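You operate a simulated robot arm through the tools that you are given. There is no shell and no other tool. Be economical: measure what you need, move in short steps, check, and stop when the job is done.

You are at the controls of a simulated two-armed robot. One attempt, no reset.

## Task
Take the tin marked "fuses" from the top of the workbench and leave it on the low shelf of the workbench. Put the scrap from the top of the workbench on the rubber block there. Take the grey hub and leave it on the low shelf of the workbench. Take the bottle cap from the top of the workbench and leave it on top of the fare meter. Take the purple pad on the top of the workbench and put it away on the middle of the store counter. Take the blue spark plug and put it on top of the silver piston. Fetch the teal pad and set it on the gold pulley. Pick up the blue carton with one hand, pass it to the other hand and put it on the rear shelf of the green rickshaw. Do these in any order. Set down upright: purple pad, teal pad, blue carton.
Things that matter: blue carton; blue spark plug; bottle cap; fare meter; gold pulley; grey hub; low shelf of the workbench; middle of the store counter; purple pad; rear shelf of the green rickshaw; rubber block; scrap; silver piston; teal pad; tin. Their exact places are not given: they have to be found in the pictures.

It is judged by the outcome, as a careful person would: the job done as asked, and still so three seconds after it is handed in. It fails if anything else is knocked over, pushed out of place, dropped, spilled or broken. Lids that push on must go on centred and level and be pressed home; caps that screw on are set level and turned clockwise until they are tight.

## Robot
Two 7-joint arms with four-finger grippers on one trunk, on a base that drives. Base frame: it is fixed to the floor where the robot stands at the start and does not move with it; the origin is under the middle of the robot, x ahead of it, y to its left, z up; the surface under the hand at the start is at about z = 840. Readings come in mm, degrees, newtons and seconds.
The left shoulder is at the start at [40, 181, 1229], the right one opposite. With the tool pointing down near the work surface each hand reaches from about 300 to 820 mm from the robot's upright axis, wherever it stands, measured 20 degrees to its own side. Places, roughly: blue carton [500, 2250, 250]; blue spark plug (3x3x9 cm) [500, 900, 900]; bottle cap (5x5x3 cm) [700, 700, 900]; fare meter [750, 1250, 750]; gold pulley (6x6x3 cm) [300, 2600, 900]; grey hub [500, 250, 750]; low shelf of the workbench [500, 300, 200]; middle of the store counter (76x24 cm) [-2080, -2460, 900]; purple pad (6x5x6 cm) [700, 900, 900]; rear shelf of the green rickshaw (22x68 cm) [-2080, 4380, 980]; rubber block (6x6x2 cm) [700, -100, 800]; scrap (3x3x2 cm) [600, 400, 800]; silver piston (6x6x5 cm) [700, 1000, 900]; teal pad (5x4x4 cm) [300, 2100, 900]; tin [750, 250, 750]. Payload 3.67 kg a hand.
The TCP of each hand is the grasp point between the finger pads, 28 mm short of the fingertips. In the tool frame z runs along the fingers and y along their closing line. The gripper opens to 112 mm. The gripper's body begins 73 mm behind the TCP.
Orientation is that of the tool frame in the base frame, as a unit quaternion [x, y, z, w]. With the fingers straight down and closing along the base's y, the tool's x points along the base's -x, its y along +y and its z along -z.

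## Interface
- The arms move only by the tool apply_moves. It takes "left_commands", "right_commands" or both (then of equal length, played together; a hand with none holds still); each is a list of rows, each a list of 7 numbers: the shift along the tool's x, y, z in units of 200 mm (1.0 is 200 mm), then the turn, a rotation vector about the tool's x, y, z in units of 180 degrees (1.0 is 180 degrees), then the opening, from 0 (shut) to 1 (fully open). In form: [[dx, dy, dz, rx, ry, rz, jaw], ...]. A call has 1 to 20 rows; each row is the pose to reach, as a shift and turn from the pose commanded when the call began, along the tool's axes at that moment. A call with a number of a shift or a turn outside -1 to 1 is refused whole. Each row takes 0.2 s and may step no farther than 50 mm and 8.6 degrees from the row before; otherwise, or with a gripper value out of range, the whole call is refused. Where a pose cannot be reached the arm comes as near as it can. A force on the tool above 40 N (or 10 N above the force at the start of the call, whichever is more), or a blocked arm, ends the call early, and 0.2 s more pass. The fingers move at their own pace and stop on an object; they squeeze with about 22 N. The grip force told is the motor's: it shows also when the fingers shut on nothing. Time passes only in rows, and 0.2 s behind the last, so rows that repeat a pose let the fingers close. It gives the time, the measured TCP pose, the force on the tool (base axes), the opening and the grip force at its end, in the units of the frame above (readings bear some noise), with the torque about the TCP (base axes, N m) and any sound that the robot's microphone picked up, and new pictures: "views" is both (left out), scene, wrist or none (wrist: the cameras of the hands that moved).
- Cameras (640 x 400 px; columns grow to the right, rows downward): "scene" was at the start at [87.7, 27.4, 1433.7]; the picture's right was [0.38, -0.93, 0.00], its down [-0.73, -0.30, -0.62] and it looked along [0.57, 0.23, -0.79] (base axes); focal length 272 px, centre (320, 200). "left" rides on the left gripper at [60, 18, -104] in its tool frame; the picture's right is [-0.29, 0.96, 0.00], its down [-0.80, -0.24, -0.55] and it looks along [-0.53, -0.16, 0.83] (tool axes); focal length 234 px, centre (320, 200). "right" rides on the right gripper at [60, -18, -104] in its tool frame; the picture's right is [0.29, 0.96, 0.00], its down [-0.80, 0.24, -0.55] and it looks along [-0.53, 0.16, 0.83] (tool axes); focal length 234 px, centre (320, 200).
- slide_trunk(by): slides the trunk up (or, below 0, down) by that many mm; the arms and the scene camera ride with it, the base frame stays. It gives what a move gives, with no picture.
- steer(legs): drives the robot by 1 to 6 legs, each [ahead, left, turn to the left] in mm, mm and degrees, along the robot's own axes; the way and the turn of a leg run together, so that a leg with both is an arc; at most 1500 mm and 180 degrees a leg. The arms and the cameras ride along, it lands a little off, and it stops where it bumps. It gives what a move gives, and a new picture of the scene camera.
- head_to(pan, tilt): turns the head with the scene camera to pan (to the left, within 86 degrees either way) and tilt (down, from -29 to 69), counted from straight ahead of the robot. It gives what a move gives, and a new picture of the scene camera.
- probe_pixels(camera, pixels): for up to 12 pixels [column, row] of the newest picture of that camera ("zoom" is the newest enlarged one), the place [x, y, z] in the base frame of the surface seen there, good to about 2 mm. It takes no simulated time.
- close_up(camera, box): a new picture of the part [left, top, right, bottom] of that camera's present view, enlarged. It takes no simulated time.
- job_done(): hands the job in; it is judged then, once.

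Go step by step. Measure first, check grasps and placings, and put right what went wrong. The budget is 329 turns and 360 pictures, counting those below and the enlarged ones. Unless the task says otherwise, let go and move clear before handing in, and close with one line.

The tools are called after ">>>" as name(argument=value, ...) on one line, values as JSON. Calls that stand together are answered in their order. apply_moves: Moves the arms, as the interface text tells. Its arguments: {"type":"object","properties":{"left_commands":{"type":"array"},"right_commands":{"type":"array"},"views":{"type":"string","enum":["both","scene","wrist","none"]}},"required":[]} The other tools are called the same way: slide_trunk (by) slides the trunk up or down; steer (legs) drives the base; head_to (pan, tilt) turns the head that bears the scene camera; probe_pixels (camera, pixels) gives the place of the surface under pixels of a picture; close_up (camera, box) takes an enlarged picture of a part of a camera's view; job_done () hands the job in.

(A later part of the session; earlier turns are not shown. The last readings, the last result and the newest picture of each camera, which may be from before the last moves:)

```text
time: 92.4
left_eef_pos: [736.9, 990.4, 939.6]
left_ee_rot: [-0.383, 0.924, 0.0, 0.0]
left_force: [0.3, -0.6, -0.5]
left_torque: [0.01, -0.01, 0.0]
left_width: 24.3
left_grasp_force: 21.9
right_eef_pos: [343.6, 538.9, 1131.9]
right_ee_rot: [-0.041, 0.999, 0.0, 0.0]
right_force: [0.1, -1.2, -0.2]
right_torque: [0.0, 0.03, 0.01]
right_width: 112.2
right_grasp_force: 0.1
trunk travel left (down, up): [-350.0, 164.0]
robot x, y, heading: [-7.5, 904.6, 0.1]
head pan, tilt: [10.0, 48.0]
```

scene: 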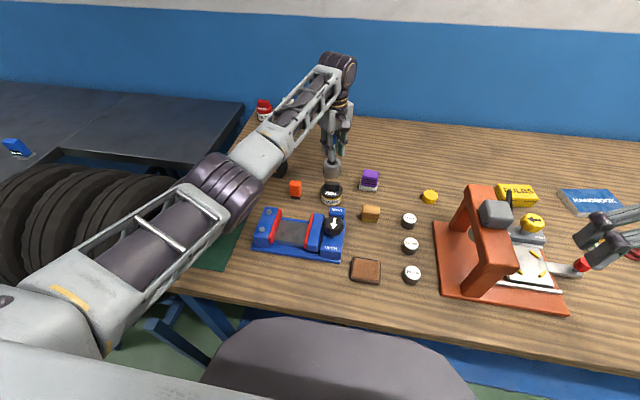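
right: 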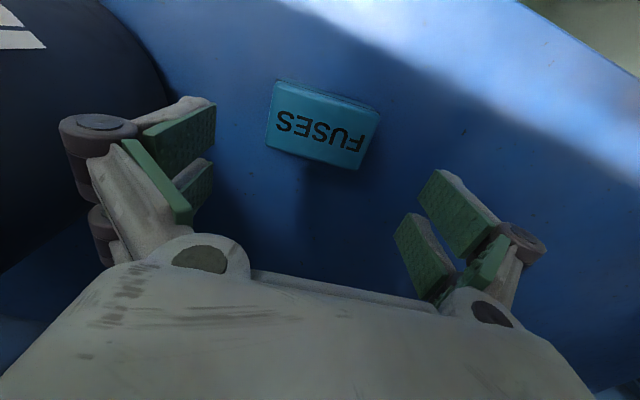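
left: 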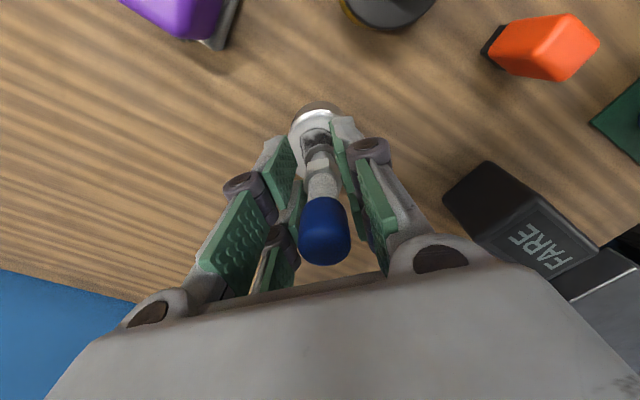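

>>> apply_moves(left_commands=[[0, 0, 0.005, 0, 0, 0, 0.1], [0, 0, 0.008, 0, 0, 0, 0.1], [0, 0, 0.008, 0, 0, 0, 0.1]], views="none")

>>> close_up(camera="scene", box=[310, 140, 370, 180])

```text
time: 93.2
left_eef_pos: [738.1, 991.0, 939.7]
left_ee_rot: [-0.384, 0.923, -0.001, 0.001]
left_force: [0.9, 2.4, 9.7]
left_torque: [0.1, -0.07, -0.01]
left_width: 24.1
left_grasp_force: 21.9
right_eef_pos: [342.8, 539.3, 1132.5]
right_ee_rot: [-0.04, 0.999, 0.0, 0.001]
right_force: [-0.3, -0.5, 1.0]
right_torque: [0.04, 0.0, 0.0]
right_width: 112.1
right_grasp_force: 0.1
trunk travel left (down, up): [-350.0, 164.0]
robot x, y, heading: [-6.4, 900.7, 0.2]
head pan, tilt: [10.0, 48.0]
```

```text
10.00 times, centred on (340, 160) of scene
```

zoom: 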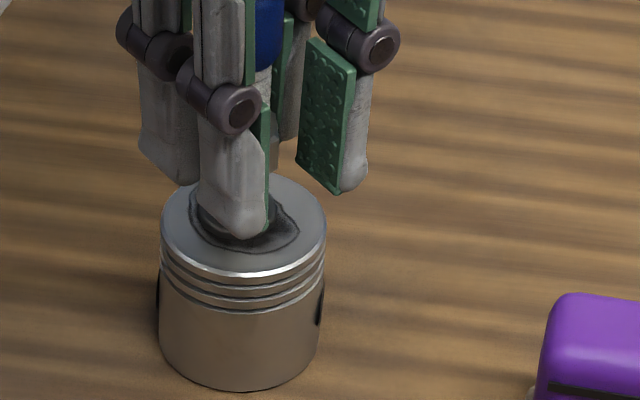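

Contact at 9.7 N. I'll ease 1 mm, release and rise.

>>> apply_moves(left_commands=[[0, 0, -0.004, 0, 0, 0, 0.1], [0, 0, -0.004, 0, 0, 0, 0.3], [0, 0, -0.004, 0, 0, 0, 0.45], [0, 0, -0.004, 0, 0, 0, 0.45], [0, 0, -0.2, 0, 0, 0, 0.45], [0, 0, -0.4, 0, 0, 0, 0.45], [0, 0, -0.6, 0, 0, 0, 0.45]], views="both")

>>> close_up(camera="scene", box=[300, 130, 390, 190])

```text
time: 94.8
left_eef_pos: [736.1, 989.9, 1058.0]
left_ee_rot: [-0.384, 0.923, 0.001, 0.0]
left_force: [-0.4, 0.7, 0.4]
left_torque: [-0.02, 0.02, 0.01]
left_width: 50.4
left_grasp_force: 0.1
right_eef_pos: [344.5, 538.8, 1132.1]
right_ee_rot: [-0.041, 0.999, -0.001, 0.0]
right_force: [0.0, 0.2, -1.1]
right_torque: [0.01, -0.06, -0.04]
right_width: 112.0
right_grasp_force: 0.0
trunk travel left (down, up): [-350.0, 164.0]
robot x, y, heading: [-9.9, 899.3, 0.0]
head pan, tilt: [10.0, 48.0]
```

scene: 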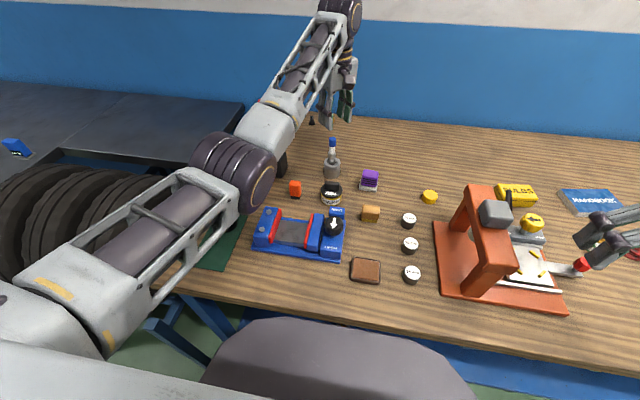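
left: 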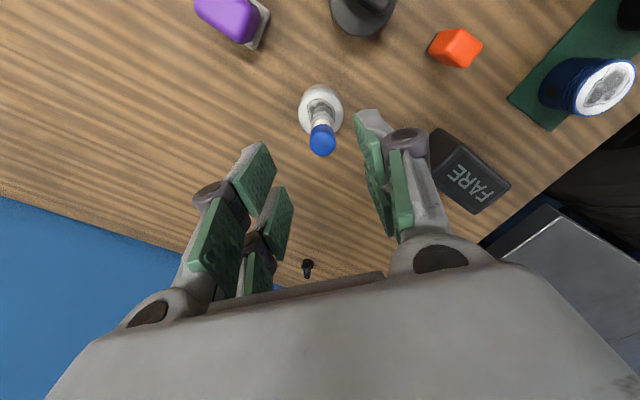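

```text
6.67 times, centred on (345, 160) of scene
```

zoom: 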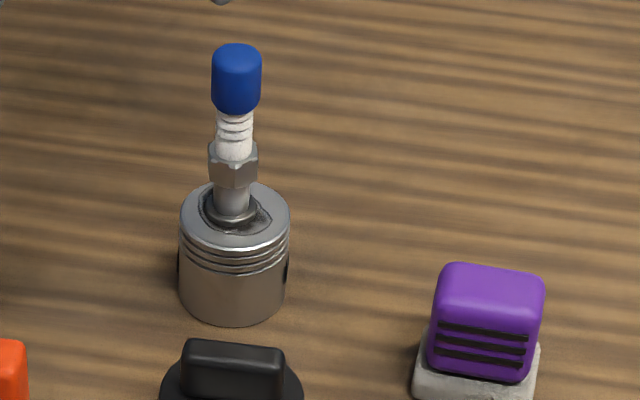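

The plug stands centred on the piston. Next the left hand goes to the yellow cap at (668, 692), turning back to straight.

>>> apply_moves(left_commands=[[0.1, -0.06, -0.05, 0, 0, 0, 0.45], [0.25, -0.15, -0.1, 0, 0, 0.042, 0.6], [0.4, -0.25, -0.1, 0, 0, 0.084, 0.75], [0.55, -0.34, -0.1, 0, 0, 0.126, 0.75], [0.65, -0.405, -0.1, 0, 0, 0.168, 0.75], [0.65, -0.405, -0.1, 0, 0, 0.21, 0.75], [0.65, -0.405, -0.1, 0, 0, 0.25, 0.75]], views="none")

>>> apply_moves(left_commands=[[0.05, -0.22, 0, 0, 0, 0, 0.75], [0.1, -0.44, 0, 0, 0, 0, 0.75], [0.17, -0.65, 0, 0, 0, 0, 0.75], [0.17, -0.745, 0.1, 0, 0, 0, 0.75], [0.17, -0.745, 0.3, 0, 0, 0, 0.75], [0.17, -0.745, 0.5, 0, 0, 0, 0.75], [0.17, -0.745, 0.5, 0, 0, 0, 0.75]], views="both")

```text
time: 96.4
left_eef_pos: [703.1, 840.3, 1077.6]
left_ee_rot: [0.0, 1.0, 0.0, 0.0]
left_force: [0.3, -1.5, -0.3]
left_torque: [0.01, -0.01, -0.02]
left_width: 84.1
left_grasp_force: 0.1
right_eef_pos: [342.8, 538.3, 1130.9]
right_ee_rot: [-0.041, 0.999, 0.0, 0.0]
right_force: [0.1, 0.4, 0.2]
right_torque: [0.0, 0.02, -0.01]
right_width: 111.8
right_grasp_force: 0.0
trunk travel left (down, up): [-350.0, 164.0]
robot x, y, heading: [-7.5, 902.3, 0.0]
head pan, tilt: [10.0, 48.0]
```

```text
time: 98.0
left_eef_pos: [653.2, 736.1, 1025.5]
left_ee_rot: [-0.001, 1.0, 0.0, 0.002]
left_force: [-0.8, -0.6, 0.6]
left_torque: [0.03, 0.0, 0.01]
left_width: 84.0
left_grasp_force: 0.2
left hand out of reach, approached as far as the arm can: row 1, 2, 3, 4, 5, 6, 7
right_eef_pos: [342.5, 539.7, 1131.6]
right_ee_rot: [-0.04, 0.999, 0.0, 0.0]
right_force: [0.2, 0.1, -0.1]
right_torque: [0.02, 0.04, 0.02]
right_width: 111.8
right_grasp_force: 0.0
trunk travel left (down, up): [-350.0, 164.0]
robot x, y, heading: [-8.6, 898.7, 0.1]
head pan, tilt: [10.0, 48.0]
```

scene: 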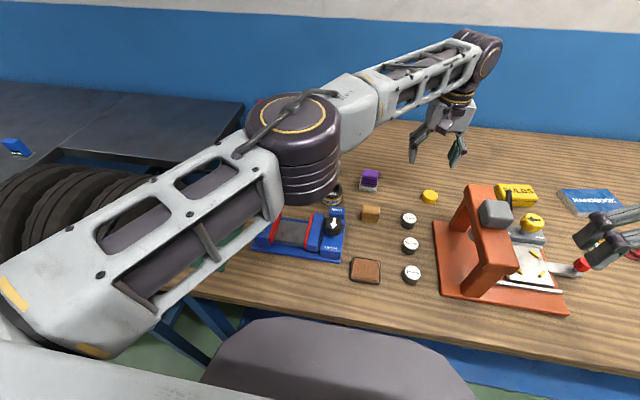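
left: 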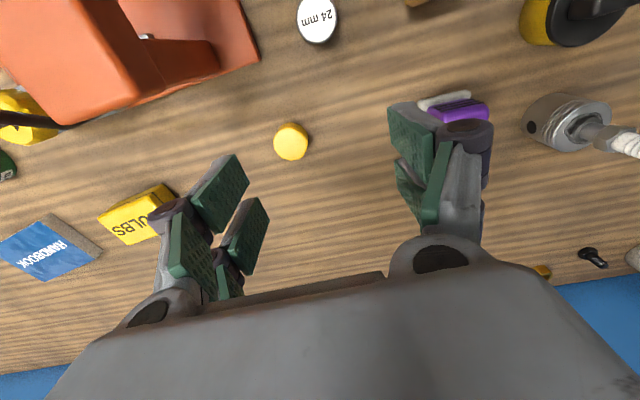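

The left hand ran out of reach at y 736. I'll shift the base 90 mm to the right.

>>> steer(legs=[[0, -90, 0]])

>>> probe_pixels(camera="scene", pixels=[[320, 200]])

```text
time: 99.1
left_eef_pos: [654.4, 647.4, 1026.9]
left_ee_rot: [0.0, 1.0, 0.0, 0.0]
left_force: [0.1, -0.1, -0.2]
left_torque: [0.01, -0.01, 0.04]
left_width: 84.0
left_grasp_force: 0.1
right_eef_pos: [344.2, 449.8, 1132.3]
right_ee_rot: [-0.041, 0.999, 0.001, 0.0]
right_force: [0.5, -0.6, 0.6]
right_torque: [0.01, -0.01, 0.0]
right_width: 112.0
right_grasp_force: 0.0
trunk travel left (down, up): [-350.0, 164.0]
robot x, y, heading: [-8.4, 810.8, -0.0]
head pan, tilt: [10.0, 48.0]
```

scene: 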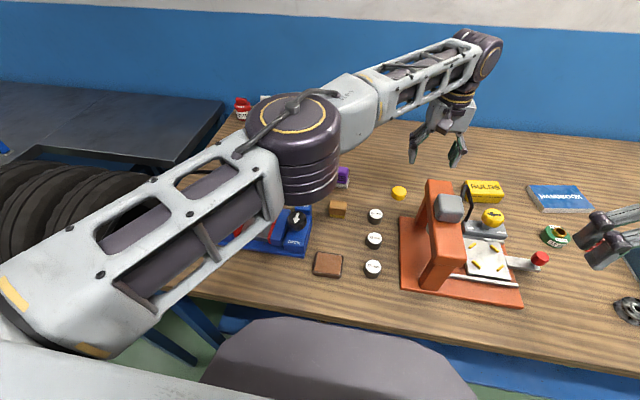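

```text
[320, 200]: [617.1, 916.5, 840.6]
```

>>> apply_moves(left_commands=[[-0.03, 0.1, 0, 0, 0, 0, 0.7], [-0.07, 0.22, 0, 0, 0, 0, 0.7], [-0.07, 0.22, 0.2, 0, 0, 0, 0.7], [-0.07, 0.22, 0.3, 0, 0, 0, 0.7], [-0.07, 0.22, 0.3, 0, 0, 0, 0.7]], views="wrist")

```text
time: 100.3
left_eef_pos: [668.2, 691.7, 966.3]
left_ee_rot: [0.0, 1.0, 0.0, -0.001]
left_force: [0.2, -0.4, 0.3]
left_torque: [0.02, 0.0, -0.03]
left_width: 78.4
left_grasp_force: 0.1
right_eef_pos: [343.0, 449.8, 1132.4]
right_ee_rot: [-0.042, 0.999, 0.0, 0.0]
right_force: [-0.4, -1.0, -0.3]
right_torque: [0.01, -0.02, -0.02]
right_width: 112.0
right_grasp_force: 0.1
trunk travel left (down, up): [-350.0, 164.0]
robot x, y, heading: [-5.5, 812.7, 0.2]
head pan, tilt: [10.0, 48.0]
```

left: 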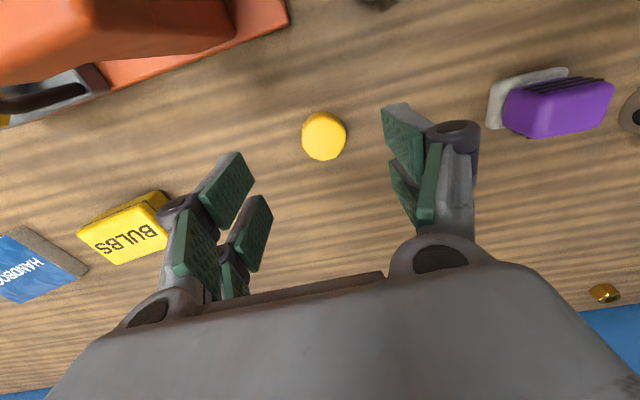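

>>> probe_pixels(camera="left", pixels=[[304, 137], [345, 133], [325, 158], [323, 115], [325, 135], [550, 110], [500, 100]])

>>> close_up(camera="left", box=[440, 50, 640, 175])

```text
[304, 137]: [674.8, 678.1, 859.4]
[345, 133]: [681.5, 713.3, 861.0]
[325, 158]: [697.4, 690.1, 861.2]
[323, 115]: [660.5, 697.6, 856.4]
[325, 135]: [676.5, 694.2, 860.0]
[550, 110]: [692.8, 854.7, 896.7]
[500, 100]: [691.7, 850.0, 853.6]
```

```text
3.20 times, centred on (540, 112) of left
```

zoom: 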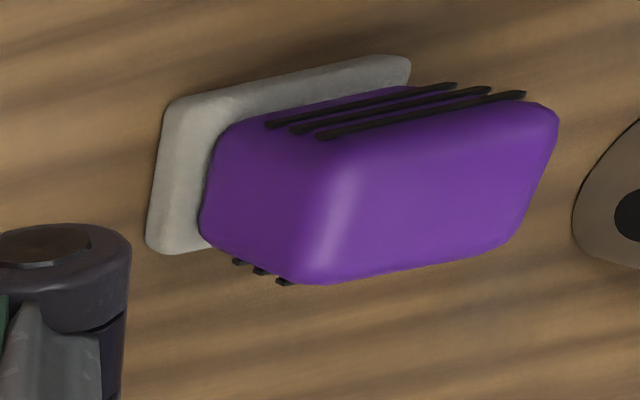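

Cap centre ≈ (679, 695), about 38 mm across, top z 861. I'll descend and grip it.

>>> apply_moves(left_commands=[[-0.05, 0.018, 0.1, 0, 0, 0, 0.55], [-0.05, 0.018, 0.3, 0, 0, 0, 0.55], [-0.05, 0.018, 0.42, 0, 0, 0, 0.55], [-0.05, 0.018, 0.48, 0, 0, 0, 0.55], [-0.05, 0.018, 0.48, 0, 0, 0, 0.55], [-0.05, 0.018, 0.48, 0, 0, 0, 0.3], [-0.05, 0.018, 0.48, 0, 0, 0, 0.2], [-0.05, 0.018, 0.48, 0, 0, 0, 0.2]], views="wrist")

```text
time: 102.1
left_eef_pos: [673.5, 699.0, 871.9]
left_ee_rot: [-0.001, 1.0, 0.0, 0.0]
left_force: [0.2, 0.9, -0.6]
left_torque: [0.0, 0.0, 0.03]
left_width: 39.6
left_grasp_force: 22.5
left hand out of reach, approached as far as the arm can: row 3, 4, 5, 6, 7, 8
right_eef_pos: [342.5, 450.7, 1130.9]
right_ee_rot: [-0.041, 0.999, 0.0, 0.0]
right_force: [-0.9, 0.8, 0.3]
right_torque: [-0.03, 0.0, 0.01]
right_width: 111.9
right_grasp_force: 0.0
trunk travel left (down, up): [-350.0, 164.0]
robot x, y, heading: [-8.3, 811.0, 0.1]
head pan, tilt: [10.0, 48.0]
```

left: 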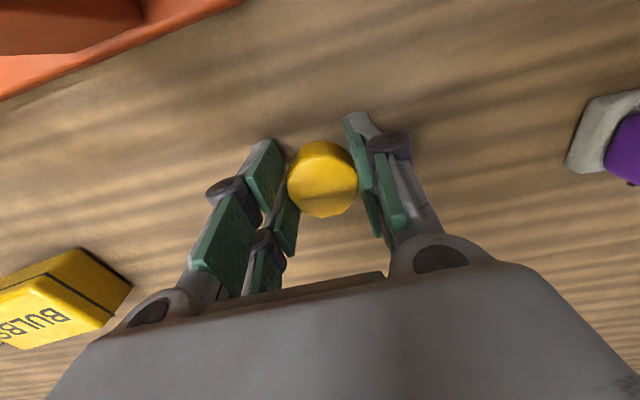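

Cap held (39.6 mm). I'll lift it, then shift the base left toward the fare meter.

>>> apply_moves(left_commands=[[0, 0, -0.2, 0, 0, 0, 0.2], [0, 0, -0.4, 0, 0, 0, 0.2], [0, 0, -0.6, 0, 0, 0, 0.2], [0, 0, -0.8, 0, 0, 0, 0.2], [0, 0, -0.98, 0, 0, 0, 0.2], [0, 0, -0.98, 0, 0, 0, 0.2]], views="wrist")

>>> steer(legs=[[0, 200, 0]])

```text
time: 103.5
left_eef_pos: [674.8, 698.7, 1065.6]
left_ee_rot: [-0.001, 1.0, 0.0, 0.0]
left_force: [-0.3, 0.1, 0.7]
left_torque: [-0.06, 0.03, 0.03]
left_width: 39.4
left_grasp_force: 22.3
right_eef_pos: [344.6, 449.9, 1131.9]
right_ee_rot: [-0.042, 0.999, 0.001, 0.0]
right_force: [0.3, 1.1, 0.1]
right_torque: [0.0, 0.0, -0.02]
right_width: 111.9
right_grasp_force: 0.0
trunk travel left (down, up): [-350.0, 164.0]
robot x, y, heading: [-7.7, 815.2, -0.1]
head pan, tilt: [10.0, 48.0]
```

left: 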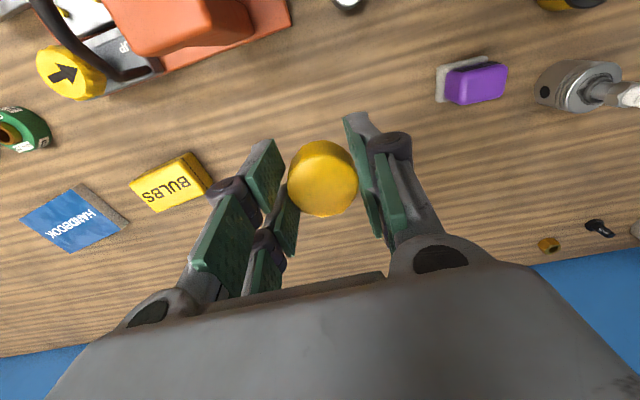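

```text
time: 105.1
left_eef_pos: [673.4, 899.0, 1066.5]
left_ee_rot: [0.0, 1.0, 0.0, 0.0]
left_force: [-0.4, 0.2, -0.6]
left_torque: [-0.05, 0.0, 0.03]
left_width: 39.4
left_grasp_force: 22.2
right_eef_pos: [342.8, 650.0, 1132.0]
right_ee_rot: [-0.04, 0.999, 0.0, 0.0]
right_force: [0.0, 0.2, -0.5]
right_torque: [0.02, 0.0, 0.04]
right_width: 112.0
right_grasp_force: 0.1
trunk travel left (down, up): [-350.0, 164.0]
robot x, y, heading: [-8.2, 1010.5, 0.1]
head pan, tilt: [10.0, 48.0]
```

scene: 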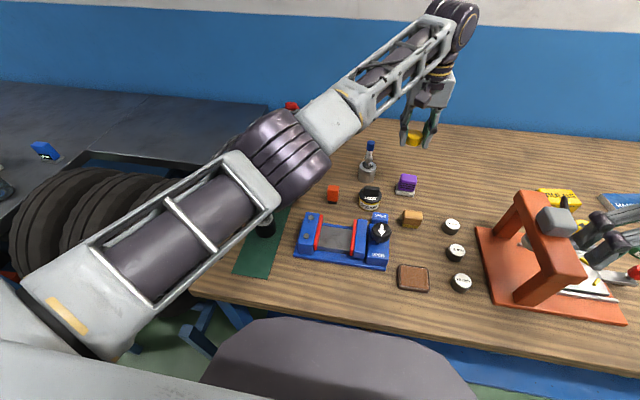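

>>> apply_moves(left_commands=[[0, 0.2, 0, 0, 0, 0, 0.2], [0, 0.4, 0, 0, 0, 0, 0.2], [0, 0.6, 0, 0, 0, 0, 0.2], [0, 0.8, 0, 0, 0, 0, 0.2], [0, 1.0, 0, 0, 0, 0, 0.2], [0, 1.0, 0, 0, 0, 0, 0.2]], views="both")

```text
time: 106.5
left_eef_pos: [672.1, 1097.0, 1066.4]
left_ee_rot: [-0.001, 1.0, 0.0, 0.0]
left_force: [0.5, -0.8, 0.0]
left_torque: [0.03, 0.03, -0.01]
left_width: 39.3
left_grasp_force: 22.0
right_eef_pos: [343.6, 649.6, 1132.2]
right_ee_rot: [-0.041, 0.999, 0.0, 0.0]
right_force: [0.1, -0.8, -0.4]
right_torque: [-0.02, 0.01, -0.02]
right_width: 112.2
right_grasp_force: 0.0
trunk travel left (down, up): [-350.0, 164.0]
robot x, y, heading: [-7.2, 1016.5, 0.0]
head pan, tilt: [10.0, 48.0]
```

scene: 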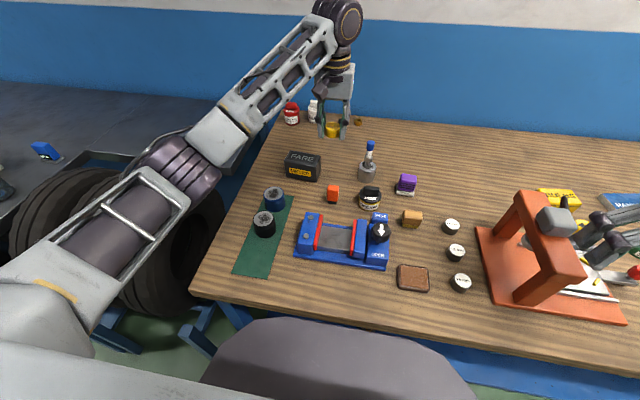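
left: 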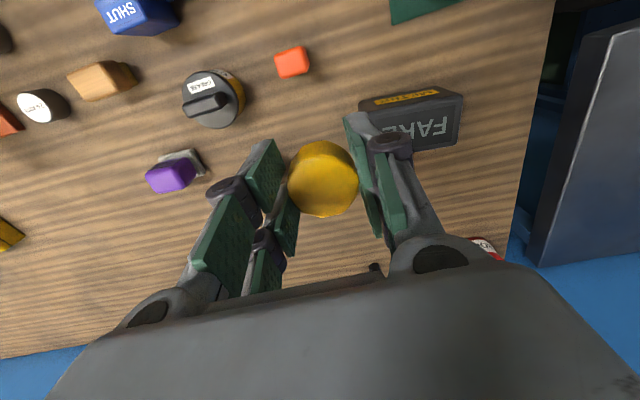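

>>> close_up(camera="scene", box=[260, 135, 340, 190])

>>> probe_pixels(camera="scene", pixels=[[288, 160], [320, 163], [290, 154], [318, 155], [303, 159], [303, 170]])

```text
7.27 times, centred on (300, 162) of scene
```

zoom: 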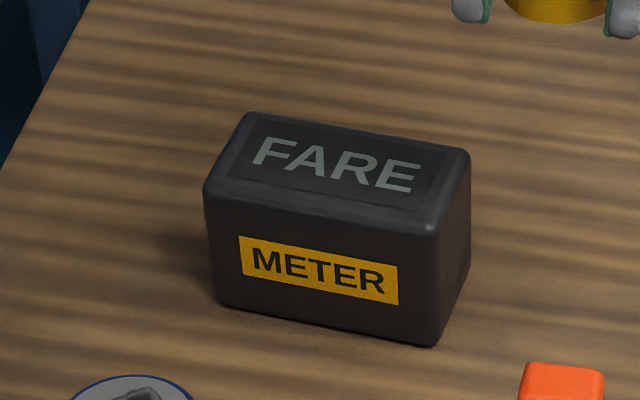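

```text
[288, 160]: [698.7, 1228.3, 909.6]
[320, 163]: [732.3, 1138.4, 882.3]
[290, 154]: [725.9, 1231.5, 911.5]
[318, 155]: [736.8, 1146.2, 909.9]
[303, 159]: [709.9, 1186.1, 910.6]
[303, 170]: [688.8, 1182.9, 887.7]
```

Meter top is at z 911, centre ≈ (717, 1187). I'll carry the cap over it and lower.

>>> apply_moves(left_commands=[[-0.05, 0.15, 0, 0, 0, 0, 0.2], [-0.12, 0.3, 0, 0, 0, 0, 0.2], [-0.2, 0.45, 0.05, 0, 0, 0, 0.2], [-0.2, 0.45, 0.25, 0, 0, 0, 0.2], [-0.2, 0.45, 0.45, 0, 0, 0, 0.2], [-0.2, 0.45, 0.56, 0, 0, 0, 0.2], [-0.2, 0.45, 0.6, 0, 0, 0, 0.2], [-0.2, 0.45, 0.6, 0, 0, 0, 0.2]], views="both")

>>> close_up(camera="scene", box=[260, 125, 350, 190])

```text
time: 108.3
left_eef_pos: [713.2, 1188.0, 946.1]
left_ee_rot: [-0.001, 1.0, -0.001, 0.0]
left_force: [-0.9, -0.3, -0.1]
left_torque: [-0.01, -0.01, 0.0]
left_width: 39.4
left_grasp_force: 22.0
right_eef_pos: [343.2, 651.0, 1131.8]
right_ee_rot: [-0.041, 0.999, 0.0, -0.001]
right_force: [-0.5, 0.4, -0.2]
right_torque: [0.0, -0.01, -0.06]
right_width: 111.9
right_grasp_force: 0.1
trunk travel left (down, up): [-350.0, 164.0]
robot x, y, heading: [-9.1, 1011.6, 0.2]
head pan, tilt: [10.0, 48.0]
```

scene: 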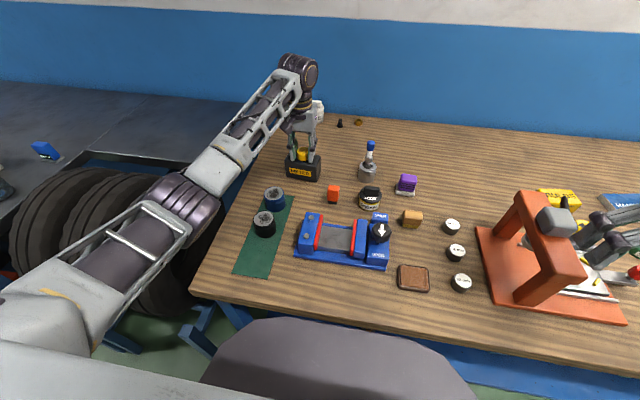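
left: 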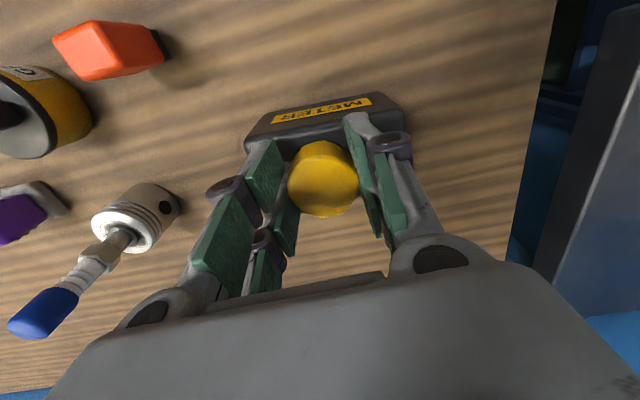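

```text
6.15 times, centred on (305, 158) of scene
```

zoom: 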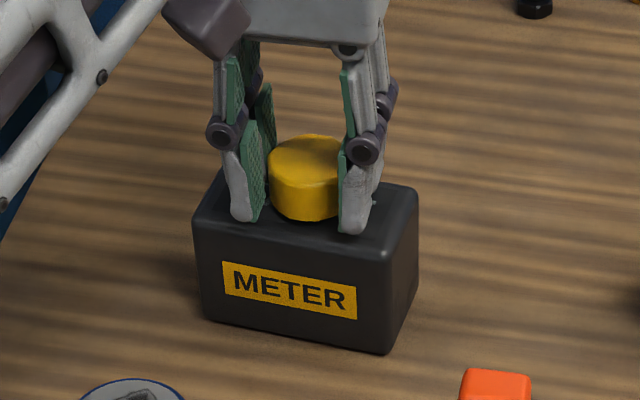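

Almost down; the cap is centred. I'll lower a few millimetres, release and lift.

>>> apply_moves(left_commands=[[0, 0, 0.01, 0, 0, 0, 0.2], [0, 0, 0.016, 0, 0, 0, 0.2], [0, 0, 0.016, 0, 0, 0, 0.3], [0, 0, 0.016, 0, 0, 0, 0.55], [0, 0, 0.016, 0, 0, 0, 0.55], [0, 0, -0.2, 0, 0, 0, 0.55], [0, 0, -0.4, 0, 0, 0, 0.55], [0, 0, -0.6, 0, 0, 0, 0.55]], views="both")

```text
time: 110.1
left_eef_pos: [711.9, 1189.3, 1066.7]
left_ee_rot: [-0.001, 1.0, 0.0, 0.0]
left_force: [-0.6, 0.2, 0.3]
left_torque: [0.03, 0.01, 0.01]
left_width: 61.4
left_grasp_force: 0.1
right_eef_pos: [343.1, 650.1, 1132.3]
right_ee_rot: [-0.041, 0.999, 0.0, 0.001]
right_force: [0.4, 0.7, 0.6]
right_torque: [-0.01, 0.0, 0.0]
right_width: 112.1
right_grasp_force: 0.1
trunk travel left (down, up): [-350.0, 164.0]
robot x, y, heading: [-6.9, 1015.3, 0.3]
head pan, tilt: [10.0, 48.0]
```

scene: 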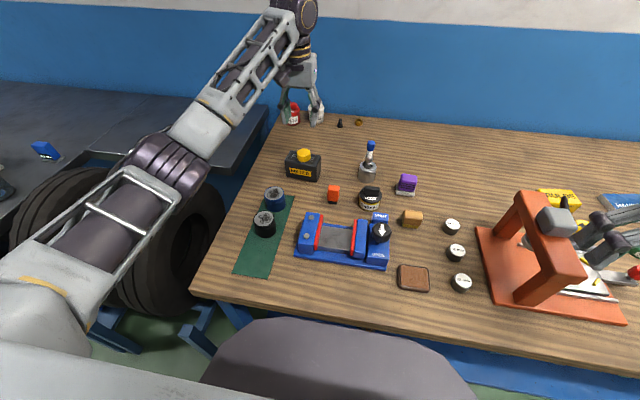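
left: 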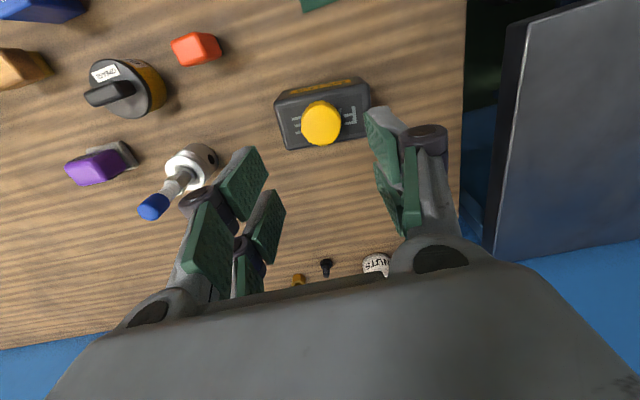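

The cap rests on the fare meter. Now I'll retract the left hand and drive to the left area with the teal pad and carton.

>>> apply_moves(left_commands=[[0.2, 0, -0.1, 0, 0, 0, 1], [0.4, 0, -0.2, 0, 0, 0, 1], [0.6, 0, -0.3, 0, 0, 0, 1], [0.8, 0, -0.3, 0, 0, 0, 1], [1.0, 0, -0.3, 0, 0, 0, 1]], views="none")

>>> steer(legs=[[-600, 0, 0], [0, 1300, 0]])

>>> head_to(pan=0, tilt=40)

```text
time: 111.3
left_eef_pos: [512.3, 1188.5, 1126.6]
left_ee_rot: [-0.001, 1.0, 0.0, 0.001]
left_force: [0.3, 0.2, -0.1]
left_torque: [0.02, 0.0, -0.02]
left_width: 112.2
left_grasp_force: 0.0
right_eef_pos: [343.3, 650.5, 1132.7]
right_ee_rot: [-0.042, 0.999, 0.0, 0.001]
right_force: [-0.1, 0.3, -0.8]
right_torque: [0.01, -0.02, -0.02]
right_width: 111.9
right_grasp_force: 0.2
trunk travel left (down, up): [-350.0, 164.0]
robot x, y, heading: [-12.5, 1011.3, 0.2]
head pan, tilt: [10.0, 48.0]
```

```text
time: 121.1
left_eef_pos: [-103.7, 2502.2, 1125.8]
left_ee_rot: [-0.012, 1.0, -0.001, 0.0]
left_force: [-0.3, 0.0, 0.0]
left_torque: [-0.03, 0.0, 0.0]
left_width: 112.1
left_grasp_force: 0.0
right_eef_pos: [-261.7, 1961.3, 1131.4]
right_ee_rot: [-0.052, 0.999, 0.0, 0.0]
right_force: [-0.2, -0.6, -0.3]
right_torque: [0.02, -0.01, 0.02]
right_width: 112.0
right_grasp_force: 0.1
trunk travel left (down, up): [-350.0, 164.0]
robot x, y, heading: [-622.7, 2315.5, 1.4]
head pan, tilt: [10.0, 48.0]
```

scene: 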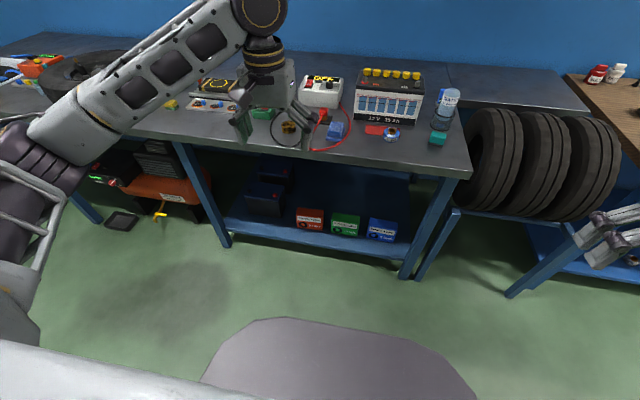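

```text
time: 121.8
left_eef_pos: [-104.2, 2503.8, 1125.3]
left_ee_rot: [-0.013, 1.0, -0.001, 0.0]
left_force: [0.0, -0.3, 0.0]
left_torque: [0.0, 0.0, -0.01]
left_width: 111.9
left_grasp_force: 0.0
right_eef_pos: [-262.5, 1960.3, 1131.2]
right_ee_rot: [-0.053, 0.999, 0.0, 0.0]
right_force: [-0.2, 0.2, -0.7]
right_torque: [-0.01, 0.01, -0.02]
right_width: 112.0
right_grasp_force: 0.0
trunk travel left (down, up): [-350.0, 164.0]
robot x, y, heading: [-621.3, 2315.4, 1.4]
head pan, tilt: [0.0, 40.0]
```

scene: 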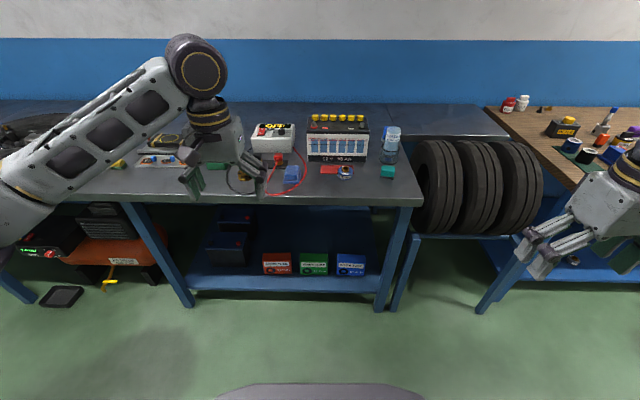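

Teal pad at (387,171), gold pulley near (247,180), and the blue carton at (351,264) on the low shelf. I'll measure them.

>>> probe_pixels(camera="scene", pixels=[[387, 168], [387, 175], [346, 172], [248, 178], [243, 184], [351, 256], [351, 265], [340, 280], [300, 290], [300, 200], [313, 257], [390, 145]])

>>> close_up(camera="scene", box=[180, 100, 420, 290])

```text
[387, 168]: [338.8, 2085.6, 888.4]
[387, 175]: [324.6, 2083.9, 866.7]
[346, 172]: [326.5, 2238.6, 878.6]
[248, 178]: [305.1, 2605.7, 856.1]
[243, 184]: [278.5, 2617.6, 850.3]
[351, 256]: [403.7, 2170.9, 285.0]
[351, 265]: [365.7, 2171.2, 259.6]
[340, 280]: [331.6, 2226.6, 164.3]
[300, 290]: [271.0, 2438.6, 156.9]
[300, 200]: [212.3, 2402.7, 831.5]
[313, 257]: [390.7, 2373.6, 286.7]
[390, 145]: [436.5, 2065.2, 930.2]
```

```text
2.11 times, centred on (300, 195) of scene
```

zoom: 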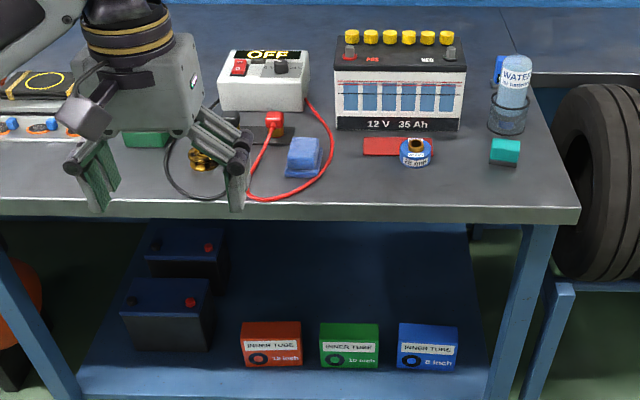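

I'll drive up to this bench so the left hand can reach the teal pad.

>>> steer(legs=[[0, -130, -1.4], [540, 0, 0]])

>>> head_to(pan=5, tilt=52)

```text
time: 125.9
left_eef_pos: [437.6, 2359.8, 1127.2]
left_ee_rot: [0.0, 1.0, 0.0, 0.0]
left_force: [0.5, -0.3, -0.5]
left_torque: [-0.02, 0.0, -0.02]
left_width: 111.7
left_grasp_force: 0.1
right_eef_pos: [265.4, 1821.9, 1131.2]
right_ee_rot: [-0.04, 0.999, 0.0, 0.001]
right_force: [-0.2, 0.4, -0.1]
right_torque: [-0.01, 0.01, 0.02]
right_width: 112.1
right_grasp_force: 0.0
trunk travel left (down, up): [-350.0, 164.0]
robot x, y, heading: [-84.3, 2183.9, -0.3]
head pan, tilt: [0.0, 40.0]
```

scene: 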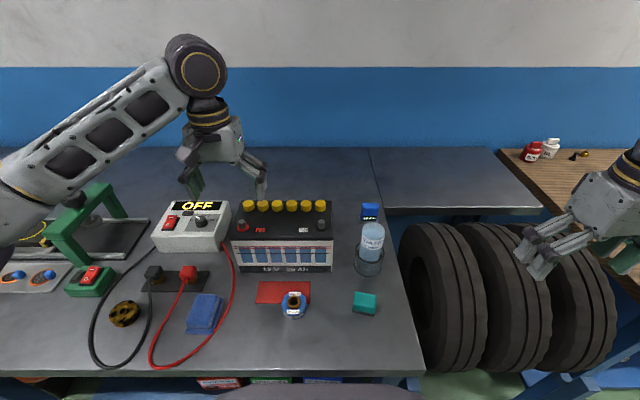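

```text
time: 126.7
left_eef_pos: [438.4, 2359.8, 1125.9]
left_ee_rot: [0.0, 1.0, -0.001, 0.0]
left_force: [0.0, 1.0, -0.5]
left_torque: [-0.02, 0.0, -0.03]
left_width: 111.9
left_grasp_force: 0.0
right_eef_pos: [266.4, 1821.3, 1132.4]
right_ee_rot: [-0.04, 0.999, 0.001, 0.0]
right_force: [0.2, -1.5, -0.5]
right_torque: [0.0, 0.01, 0.01]
right_width: 111.8
right_grasp_force: 0.0
trunk travel left (down, up): [-350.0, 164.0]
robot x, y, heading: [-83.4, 2186.9, -0.1]
head pan, tilt: [5.0, 52.0]
```

scene: 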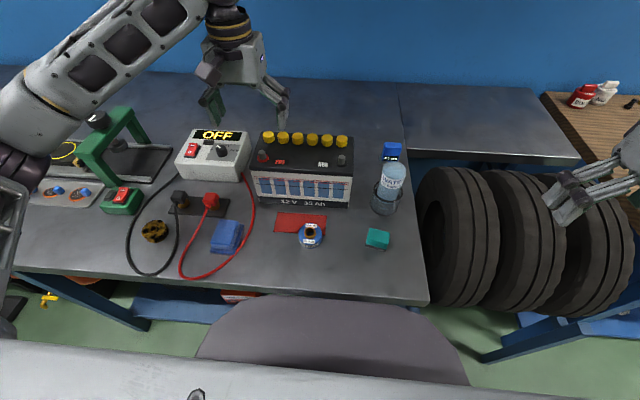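

>>> close_up(camera="scene", box=[340, 200, 430, 260])

>>> close_up(camera="scene", box=[110, 180, 260, 285])

>>> probe_pixels(camera="scene", pixels=[[370, 231], [389, 234], [385, 238], [368, 237], [378, 246], [155, 230], [146, 232], [165, 229], [154, 224], [155, 238], [176, 235], [133, 240]])

```text
6.67 times, centred on (385, 230) of scene
```

zoom: 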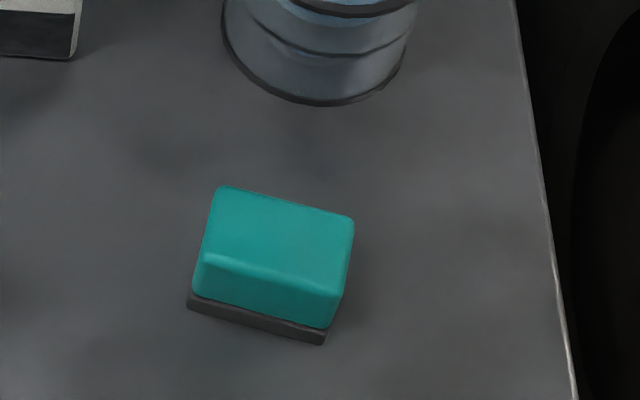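

```text
3.81 times, centred on (185, 232) of scene
```

zoom: 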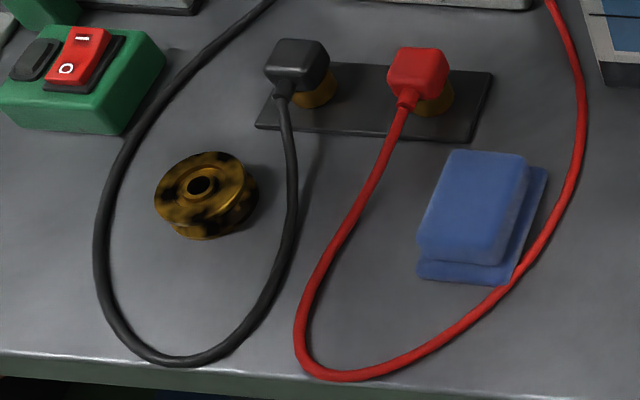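

```text
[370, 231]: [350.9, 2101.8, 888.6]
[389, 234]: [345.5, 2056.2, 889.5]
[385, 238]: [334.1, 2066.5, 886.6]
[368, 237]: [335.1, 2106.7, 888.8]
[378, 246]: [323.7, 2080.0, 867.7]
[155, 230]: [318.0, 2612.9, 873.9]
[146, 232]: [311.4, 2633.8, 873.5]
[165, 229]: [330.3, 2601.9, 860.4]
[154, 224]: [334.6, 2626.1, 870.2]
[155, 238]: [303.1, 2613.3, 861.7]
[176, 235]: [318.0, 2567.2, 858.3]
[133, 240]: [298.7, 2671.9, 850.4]
```

Teal pad centre ≈ (338, 2082), about 50×40, top z 889, turned −7°; the pulley is at ≈ (318, 2615), top 874. I'll move the left hand over the pad.

>>> apply_moves(left_commands=[[0.1, -0.2, 0, 0, 0, 0, 0.9], [0.2, -0.4, 0, 0, 0, 0, 0.9], [0.3, -0.6, 0, 0, 0, 0, 0.85], [0.4, -0.8, 0, 0, 0, 0, 0.8], [0.5, -1.0, 0, 0, 0, 0.02, 0.8], [0.5, -1.0, 0, 0, 0, 0.038, 0.8]], views="none")

>>> apply_moves(left_commands=[[0, -0.2, 0, 0, 0, 0, 0.8], [0, -0.39, 0.05, 0, 0, 0, 0.8], [0, -0.39, 0.25, 0, 0, 0, 0.8], [0, -0.39, 0.45, 0, 0, 0, 0.8], [0, -0.39, 0.65, 0, 0, 0, 0.8], [0, -0.39, 0.65, 0, 0, 0, 0.8]], views="both")

```text
time: 128.1
left_eef_pos: [338.0, 2160.4, 1127.9]
left_ee_rot: [0.06, 0.998, 0.0, 0.001]
left_force: [0.2, -0.4, 0.1]
left_torque: [-0.02, 0.0, -0.01]
left_width: 89.5
left_grasp_force: 0.1
right_eef_pos: [266.5, 1822.4, 1131.9]
right_ee_rot: [-0.04, 0.999, -0.001, 0.0]
right_force: [1.0, 0.0, 0.6]
right_torque: [-0.01, 0.02, 0.01]
right_width: 111.9
right_grasp_force: 0.1
trunk travel left (down, up): [-350.0, 164.0]
robot x, y, heading: [-81.3, 2184.3, -0.3]
head pan, tilt: [5.0, 52.0]
```

```text
time: 129.4
left_eef_pos: [328.5, 2081.6, 997.3]
left_ee_rot: [0.06, 0.998, -0.001, 0.001]
left_force: [-0.2, -0.7, 0.1]
left_torque: [-0.03, 0.01, 0.01]
left_width: 89.7
left_grasp_force: 0.1
right_eef_pos: [265.3, 1821.2, 1132.9]
right_ee_rot: [-0.04, 0.999, 0.0, 0.0]
right_force: [-0.4, 0.2, 0.2]
right_torque: [0.01, -0.02, 0.0]
right_width: 112.1
right_grasp_force: 0.0
trunk travel left (down, up): [-350.0, 164.0]
robot x, y, heading: [-87.4, 2184.1, 0.3]
head pan, tilt: [5.0, 52.0]
```

scene: 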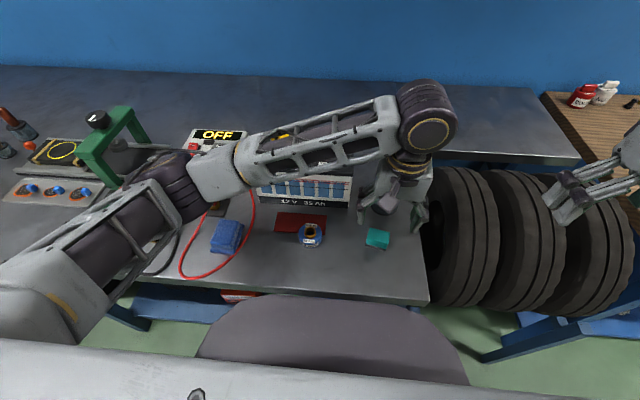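
left: 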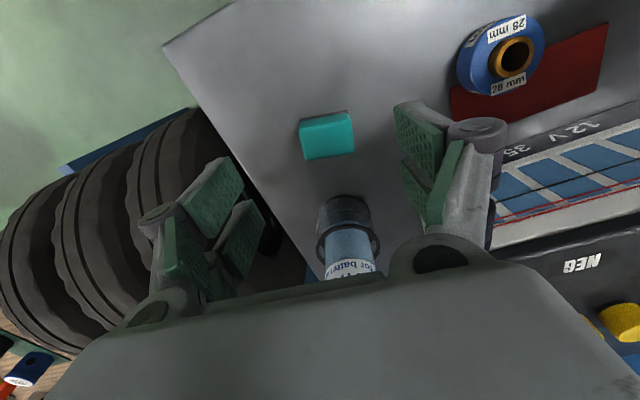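

>>> probe_pixels(camera="left", pixels=[[302, 137], [349, 118], [350, 150], [310, 157], [327, 136], [340, 225], [345, 205], [348, 250], [350, 270]])

>>> probe_pixels(camera="scene", pixels=[[386, 212], [410, 215]])

```text
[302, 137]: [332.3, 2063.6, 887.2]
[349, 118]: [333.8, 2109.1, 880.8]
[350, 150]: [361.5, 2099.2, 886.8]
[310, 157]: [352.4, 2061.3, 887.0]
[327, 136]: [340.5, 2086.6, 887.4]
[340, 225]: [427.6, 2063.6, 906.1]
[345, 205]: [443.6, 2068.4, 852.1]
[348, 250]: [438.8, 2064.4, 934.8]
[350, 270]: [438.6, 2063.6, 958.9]
```

```text
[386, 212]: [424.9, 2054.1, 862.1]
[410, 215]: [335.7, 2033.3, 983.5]
```

>>> apply_moves(left_commands=[[-0.071, 0.016, 0.0, 0, 0, 0, 0.75], [-0.071, 0.016, 0.2, 0, 0, 0, 0.7], [-0.071, 0.016, 0.4, 0, 0, 0, 0.7], [-0.071, 0.016, 0.53, 0, 0, 0, 0.7], [-0.071, 0.016, 0.58, 0, 0, 0, 0.7], [-0.071, 0.016, 0.58, 0, 0, 0, 0.4], [-0.071, 0.016, 0.58, 0, 0, 0, 0.3], [-0.071, 0.016, 0.58, 0, 0, 0, 0.3]], views="wrist")

```text
time: 131.2
left_eef_pos: [343.5, 2083.9, 881.0]
left_ee_rot: [0.06, 0.998, 0.0, 0.0]
left_force: [-0.3, 0.8, -0.7]
left_torque: [-0.01, -0.01, 0.04]
left_width: 49.6
left_grasp_force: 21.7
right_eef_pos: [266.6, 1821.7, 1133.2]
right_ee_rot: [-0.04, 0.999, 0.001, -0.001]
right_force: [-0.2, -0.4, -0.6]
right_torque: [-0.02, 0.01, -0.01]
right_width: 112.2
right_grasp_force: 0.1
trunk travel left (down, up): [-350.0, 164.0]
robot x, y, heading: [-84.0, 2185.3, -0.1]
head pan, tilt: [5.0, 52.0]
```

left: 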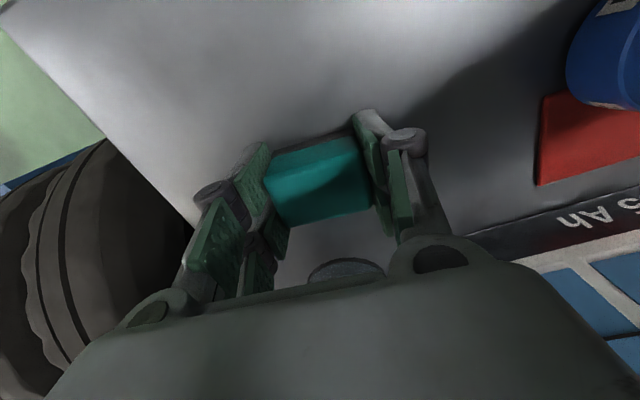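

Teal pad gripped (49.6 mm). I'll lift it and shift the base left.

>>> apply_moves(left_commands=[[0, 0, -0.2, 0, 0, 0, 0.3], [0, 0, -0.4, 0, 0, 0, 0.3], [0.05, 0, -0.6, 0, 0, 0, 0.3], [0.1, 0, -0.8, 0, 0, 0, 0.3], [0.1, 0, -1.0, 0, 0, 0, 0.3], [0.1, 0, -1.0, 0, 0, 0, 0.3]], views="none")

>>> steer(legs=[[0, 330, 0]])

```text
time: 132.7
left_eef_pos: [322.7, 2085.3, 1081.5]
left_ee_rot: [0.061, 0.998, 0.0, 0.001]
left_force: [-0.4, -0.3, -0.4]
left_torque: [0.03, -0.01, 0.03]
left_width: 49.6
left_grasp_force: 21.8
right_eef_pos: [265.4, 1820.9, 1132.1]
right_ee_rot: [-0.04, 0.999, 0.0, 0.0]
right_force: [-0.1, -0.6, 0.4]
right_torque: [0.02, 0.0, 0.01]
right_width: 111.9
right_grasp_force: 0.1
trunk travel left (down, up): [-350.0, 164.0]
robot x, y, heading: [-86.5, 2183.3, 0.1]
head pan, tilt: [5.0, 52.0]
```

```text
time: 134.9
left_eef_pos: [322.0, 2414.0, 1080.7]
left_ee_rot: [0.061, 0.998, 0.001, -0.001]
left_force: [-0.1, 0.7, -1.2]
left_torque: [-0.03, 0.02, 0.01]
left_width: 49.9
left_grasp_force: 22.2
right_eef_pos: [264.3, 2149.6, 1132.2]
right_ee_rot: [-0.037, 0.999, 0.0, 0.001]
right_force: [-1.5, -0.1, 0.3]
right_torque: [-0.04, -0.04, 0.02]
right_width: 112.1
right_grasp_force: 0.1
trunk travel left (down, up): [-350.0, 164.0]
robot x, y, heading: [-83.3, 2515.0, -0.2]
head pan, tilt: [5.0, 52.0]
```

scene: 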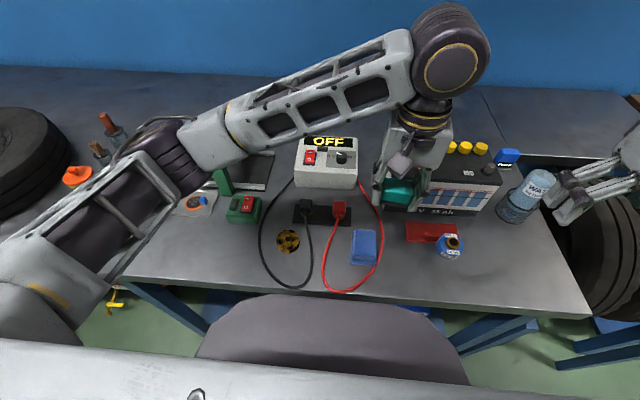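

>>> apply_moves(left_commands=[[0.028, 0.2, 0, 0, 0, 0, 0.3], [0.056, 0.4, 0, 0, 0, 0, 0.3], [0.084, 0.6, 0, 0, 0, 0, 0.3], [0.112, 0.8, 0, 0, 0, 0, 0.3], [0.14, 0.99, 0.1, 0, 0, 0, 0.3], [0.14, 0.99, 0.3, 0, 0, 0, 0.3], [0.14, 0.99, 0.5, 0, 0, 0, 0.3], [0.14, 0.99, 0.5, 0, 0, 0, 0.3]], views="both")

>>> close_up(camera="scene", box=[240, 190, 350, 270])

```text
time: 136.7
left_eef_pos: [319.1, 2614.3, 979.5]
left_ee_rot: [0.062, 0.998, -0.001, 0.001]
left_force: [0.6, -0.5, -0.5]
left_torque: [0.0, -0.01, 0.0]
left_width: 49.6
left_grasp_force: 21.8
right_eef_pos: [265.2, 2150.9, 1131.2]
right_ee_rot: [-0.039, 0.999, 0.0, 0.0]
right_force: [-0.2, 0.1, -0.6]
right_torque: [0.0, 0.0, 0.0]
right_width: 111.9
right_grasp_force: 0.1
trunk travel left (down, up): [-350.0, 164.0]
robot x, y, heading: [-83.7, 2509.9, 0.0]
head pan, tilt: [5.0, 52.0]
```

scene: 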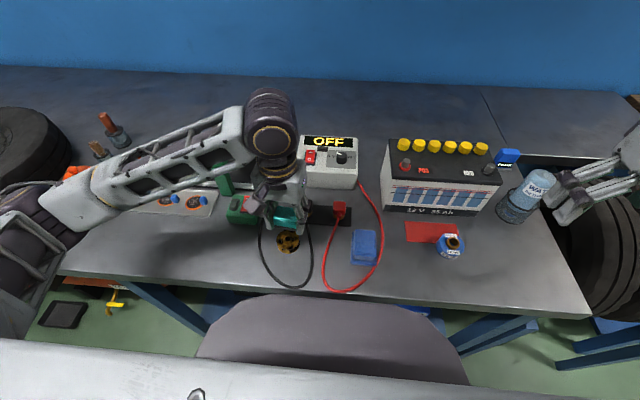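
left: 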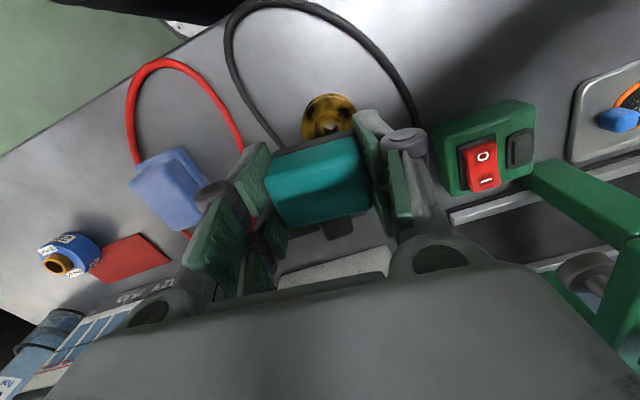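

```text
5.00 times, centred on (295, 230) of scene
```

zoom: 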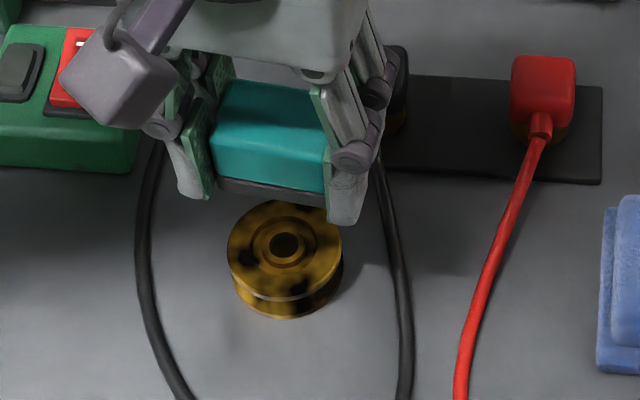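

>>> probe_pixels(camera="scene", pixels=[[288, 236], [278, 239], [298, 239], [288, 246.5], [288, 232.5], [291, 243], [284, 243], [307, 255]])

>>> probe_pixels(camera="left", pixels=[[330, 97], [307, 120], [350, 110], [320, 135], [280, 100]])

```text
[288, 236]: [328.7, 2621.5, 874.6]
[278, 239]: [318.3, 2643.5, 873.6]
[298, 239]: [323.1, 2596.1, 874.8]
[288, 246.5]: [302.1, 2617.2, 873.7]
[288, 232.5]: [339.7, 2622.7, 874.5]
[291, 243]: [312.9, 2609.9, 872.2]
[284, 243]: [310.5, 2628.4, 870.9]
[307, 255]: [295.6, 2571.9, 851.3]
```

```text
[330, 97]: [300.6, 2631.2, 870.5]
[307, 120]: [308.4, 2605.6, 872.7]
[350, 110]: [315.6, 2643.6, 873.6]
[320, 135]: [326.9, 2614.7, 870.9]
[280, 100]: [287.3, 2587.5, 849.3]
```

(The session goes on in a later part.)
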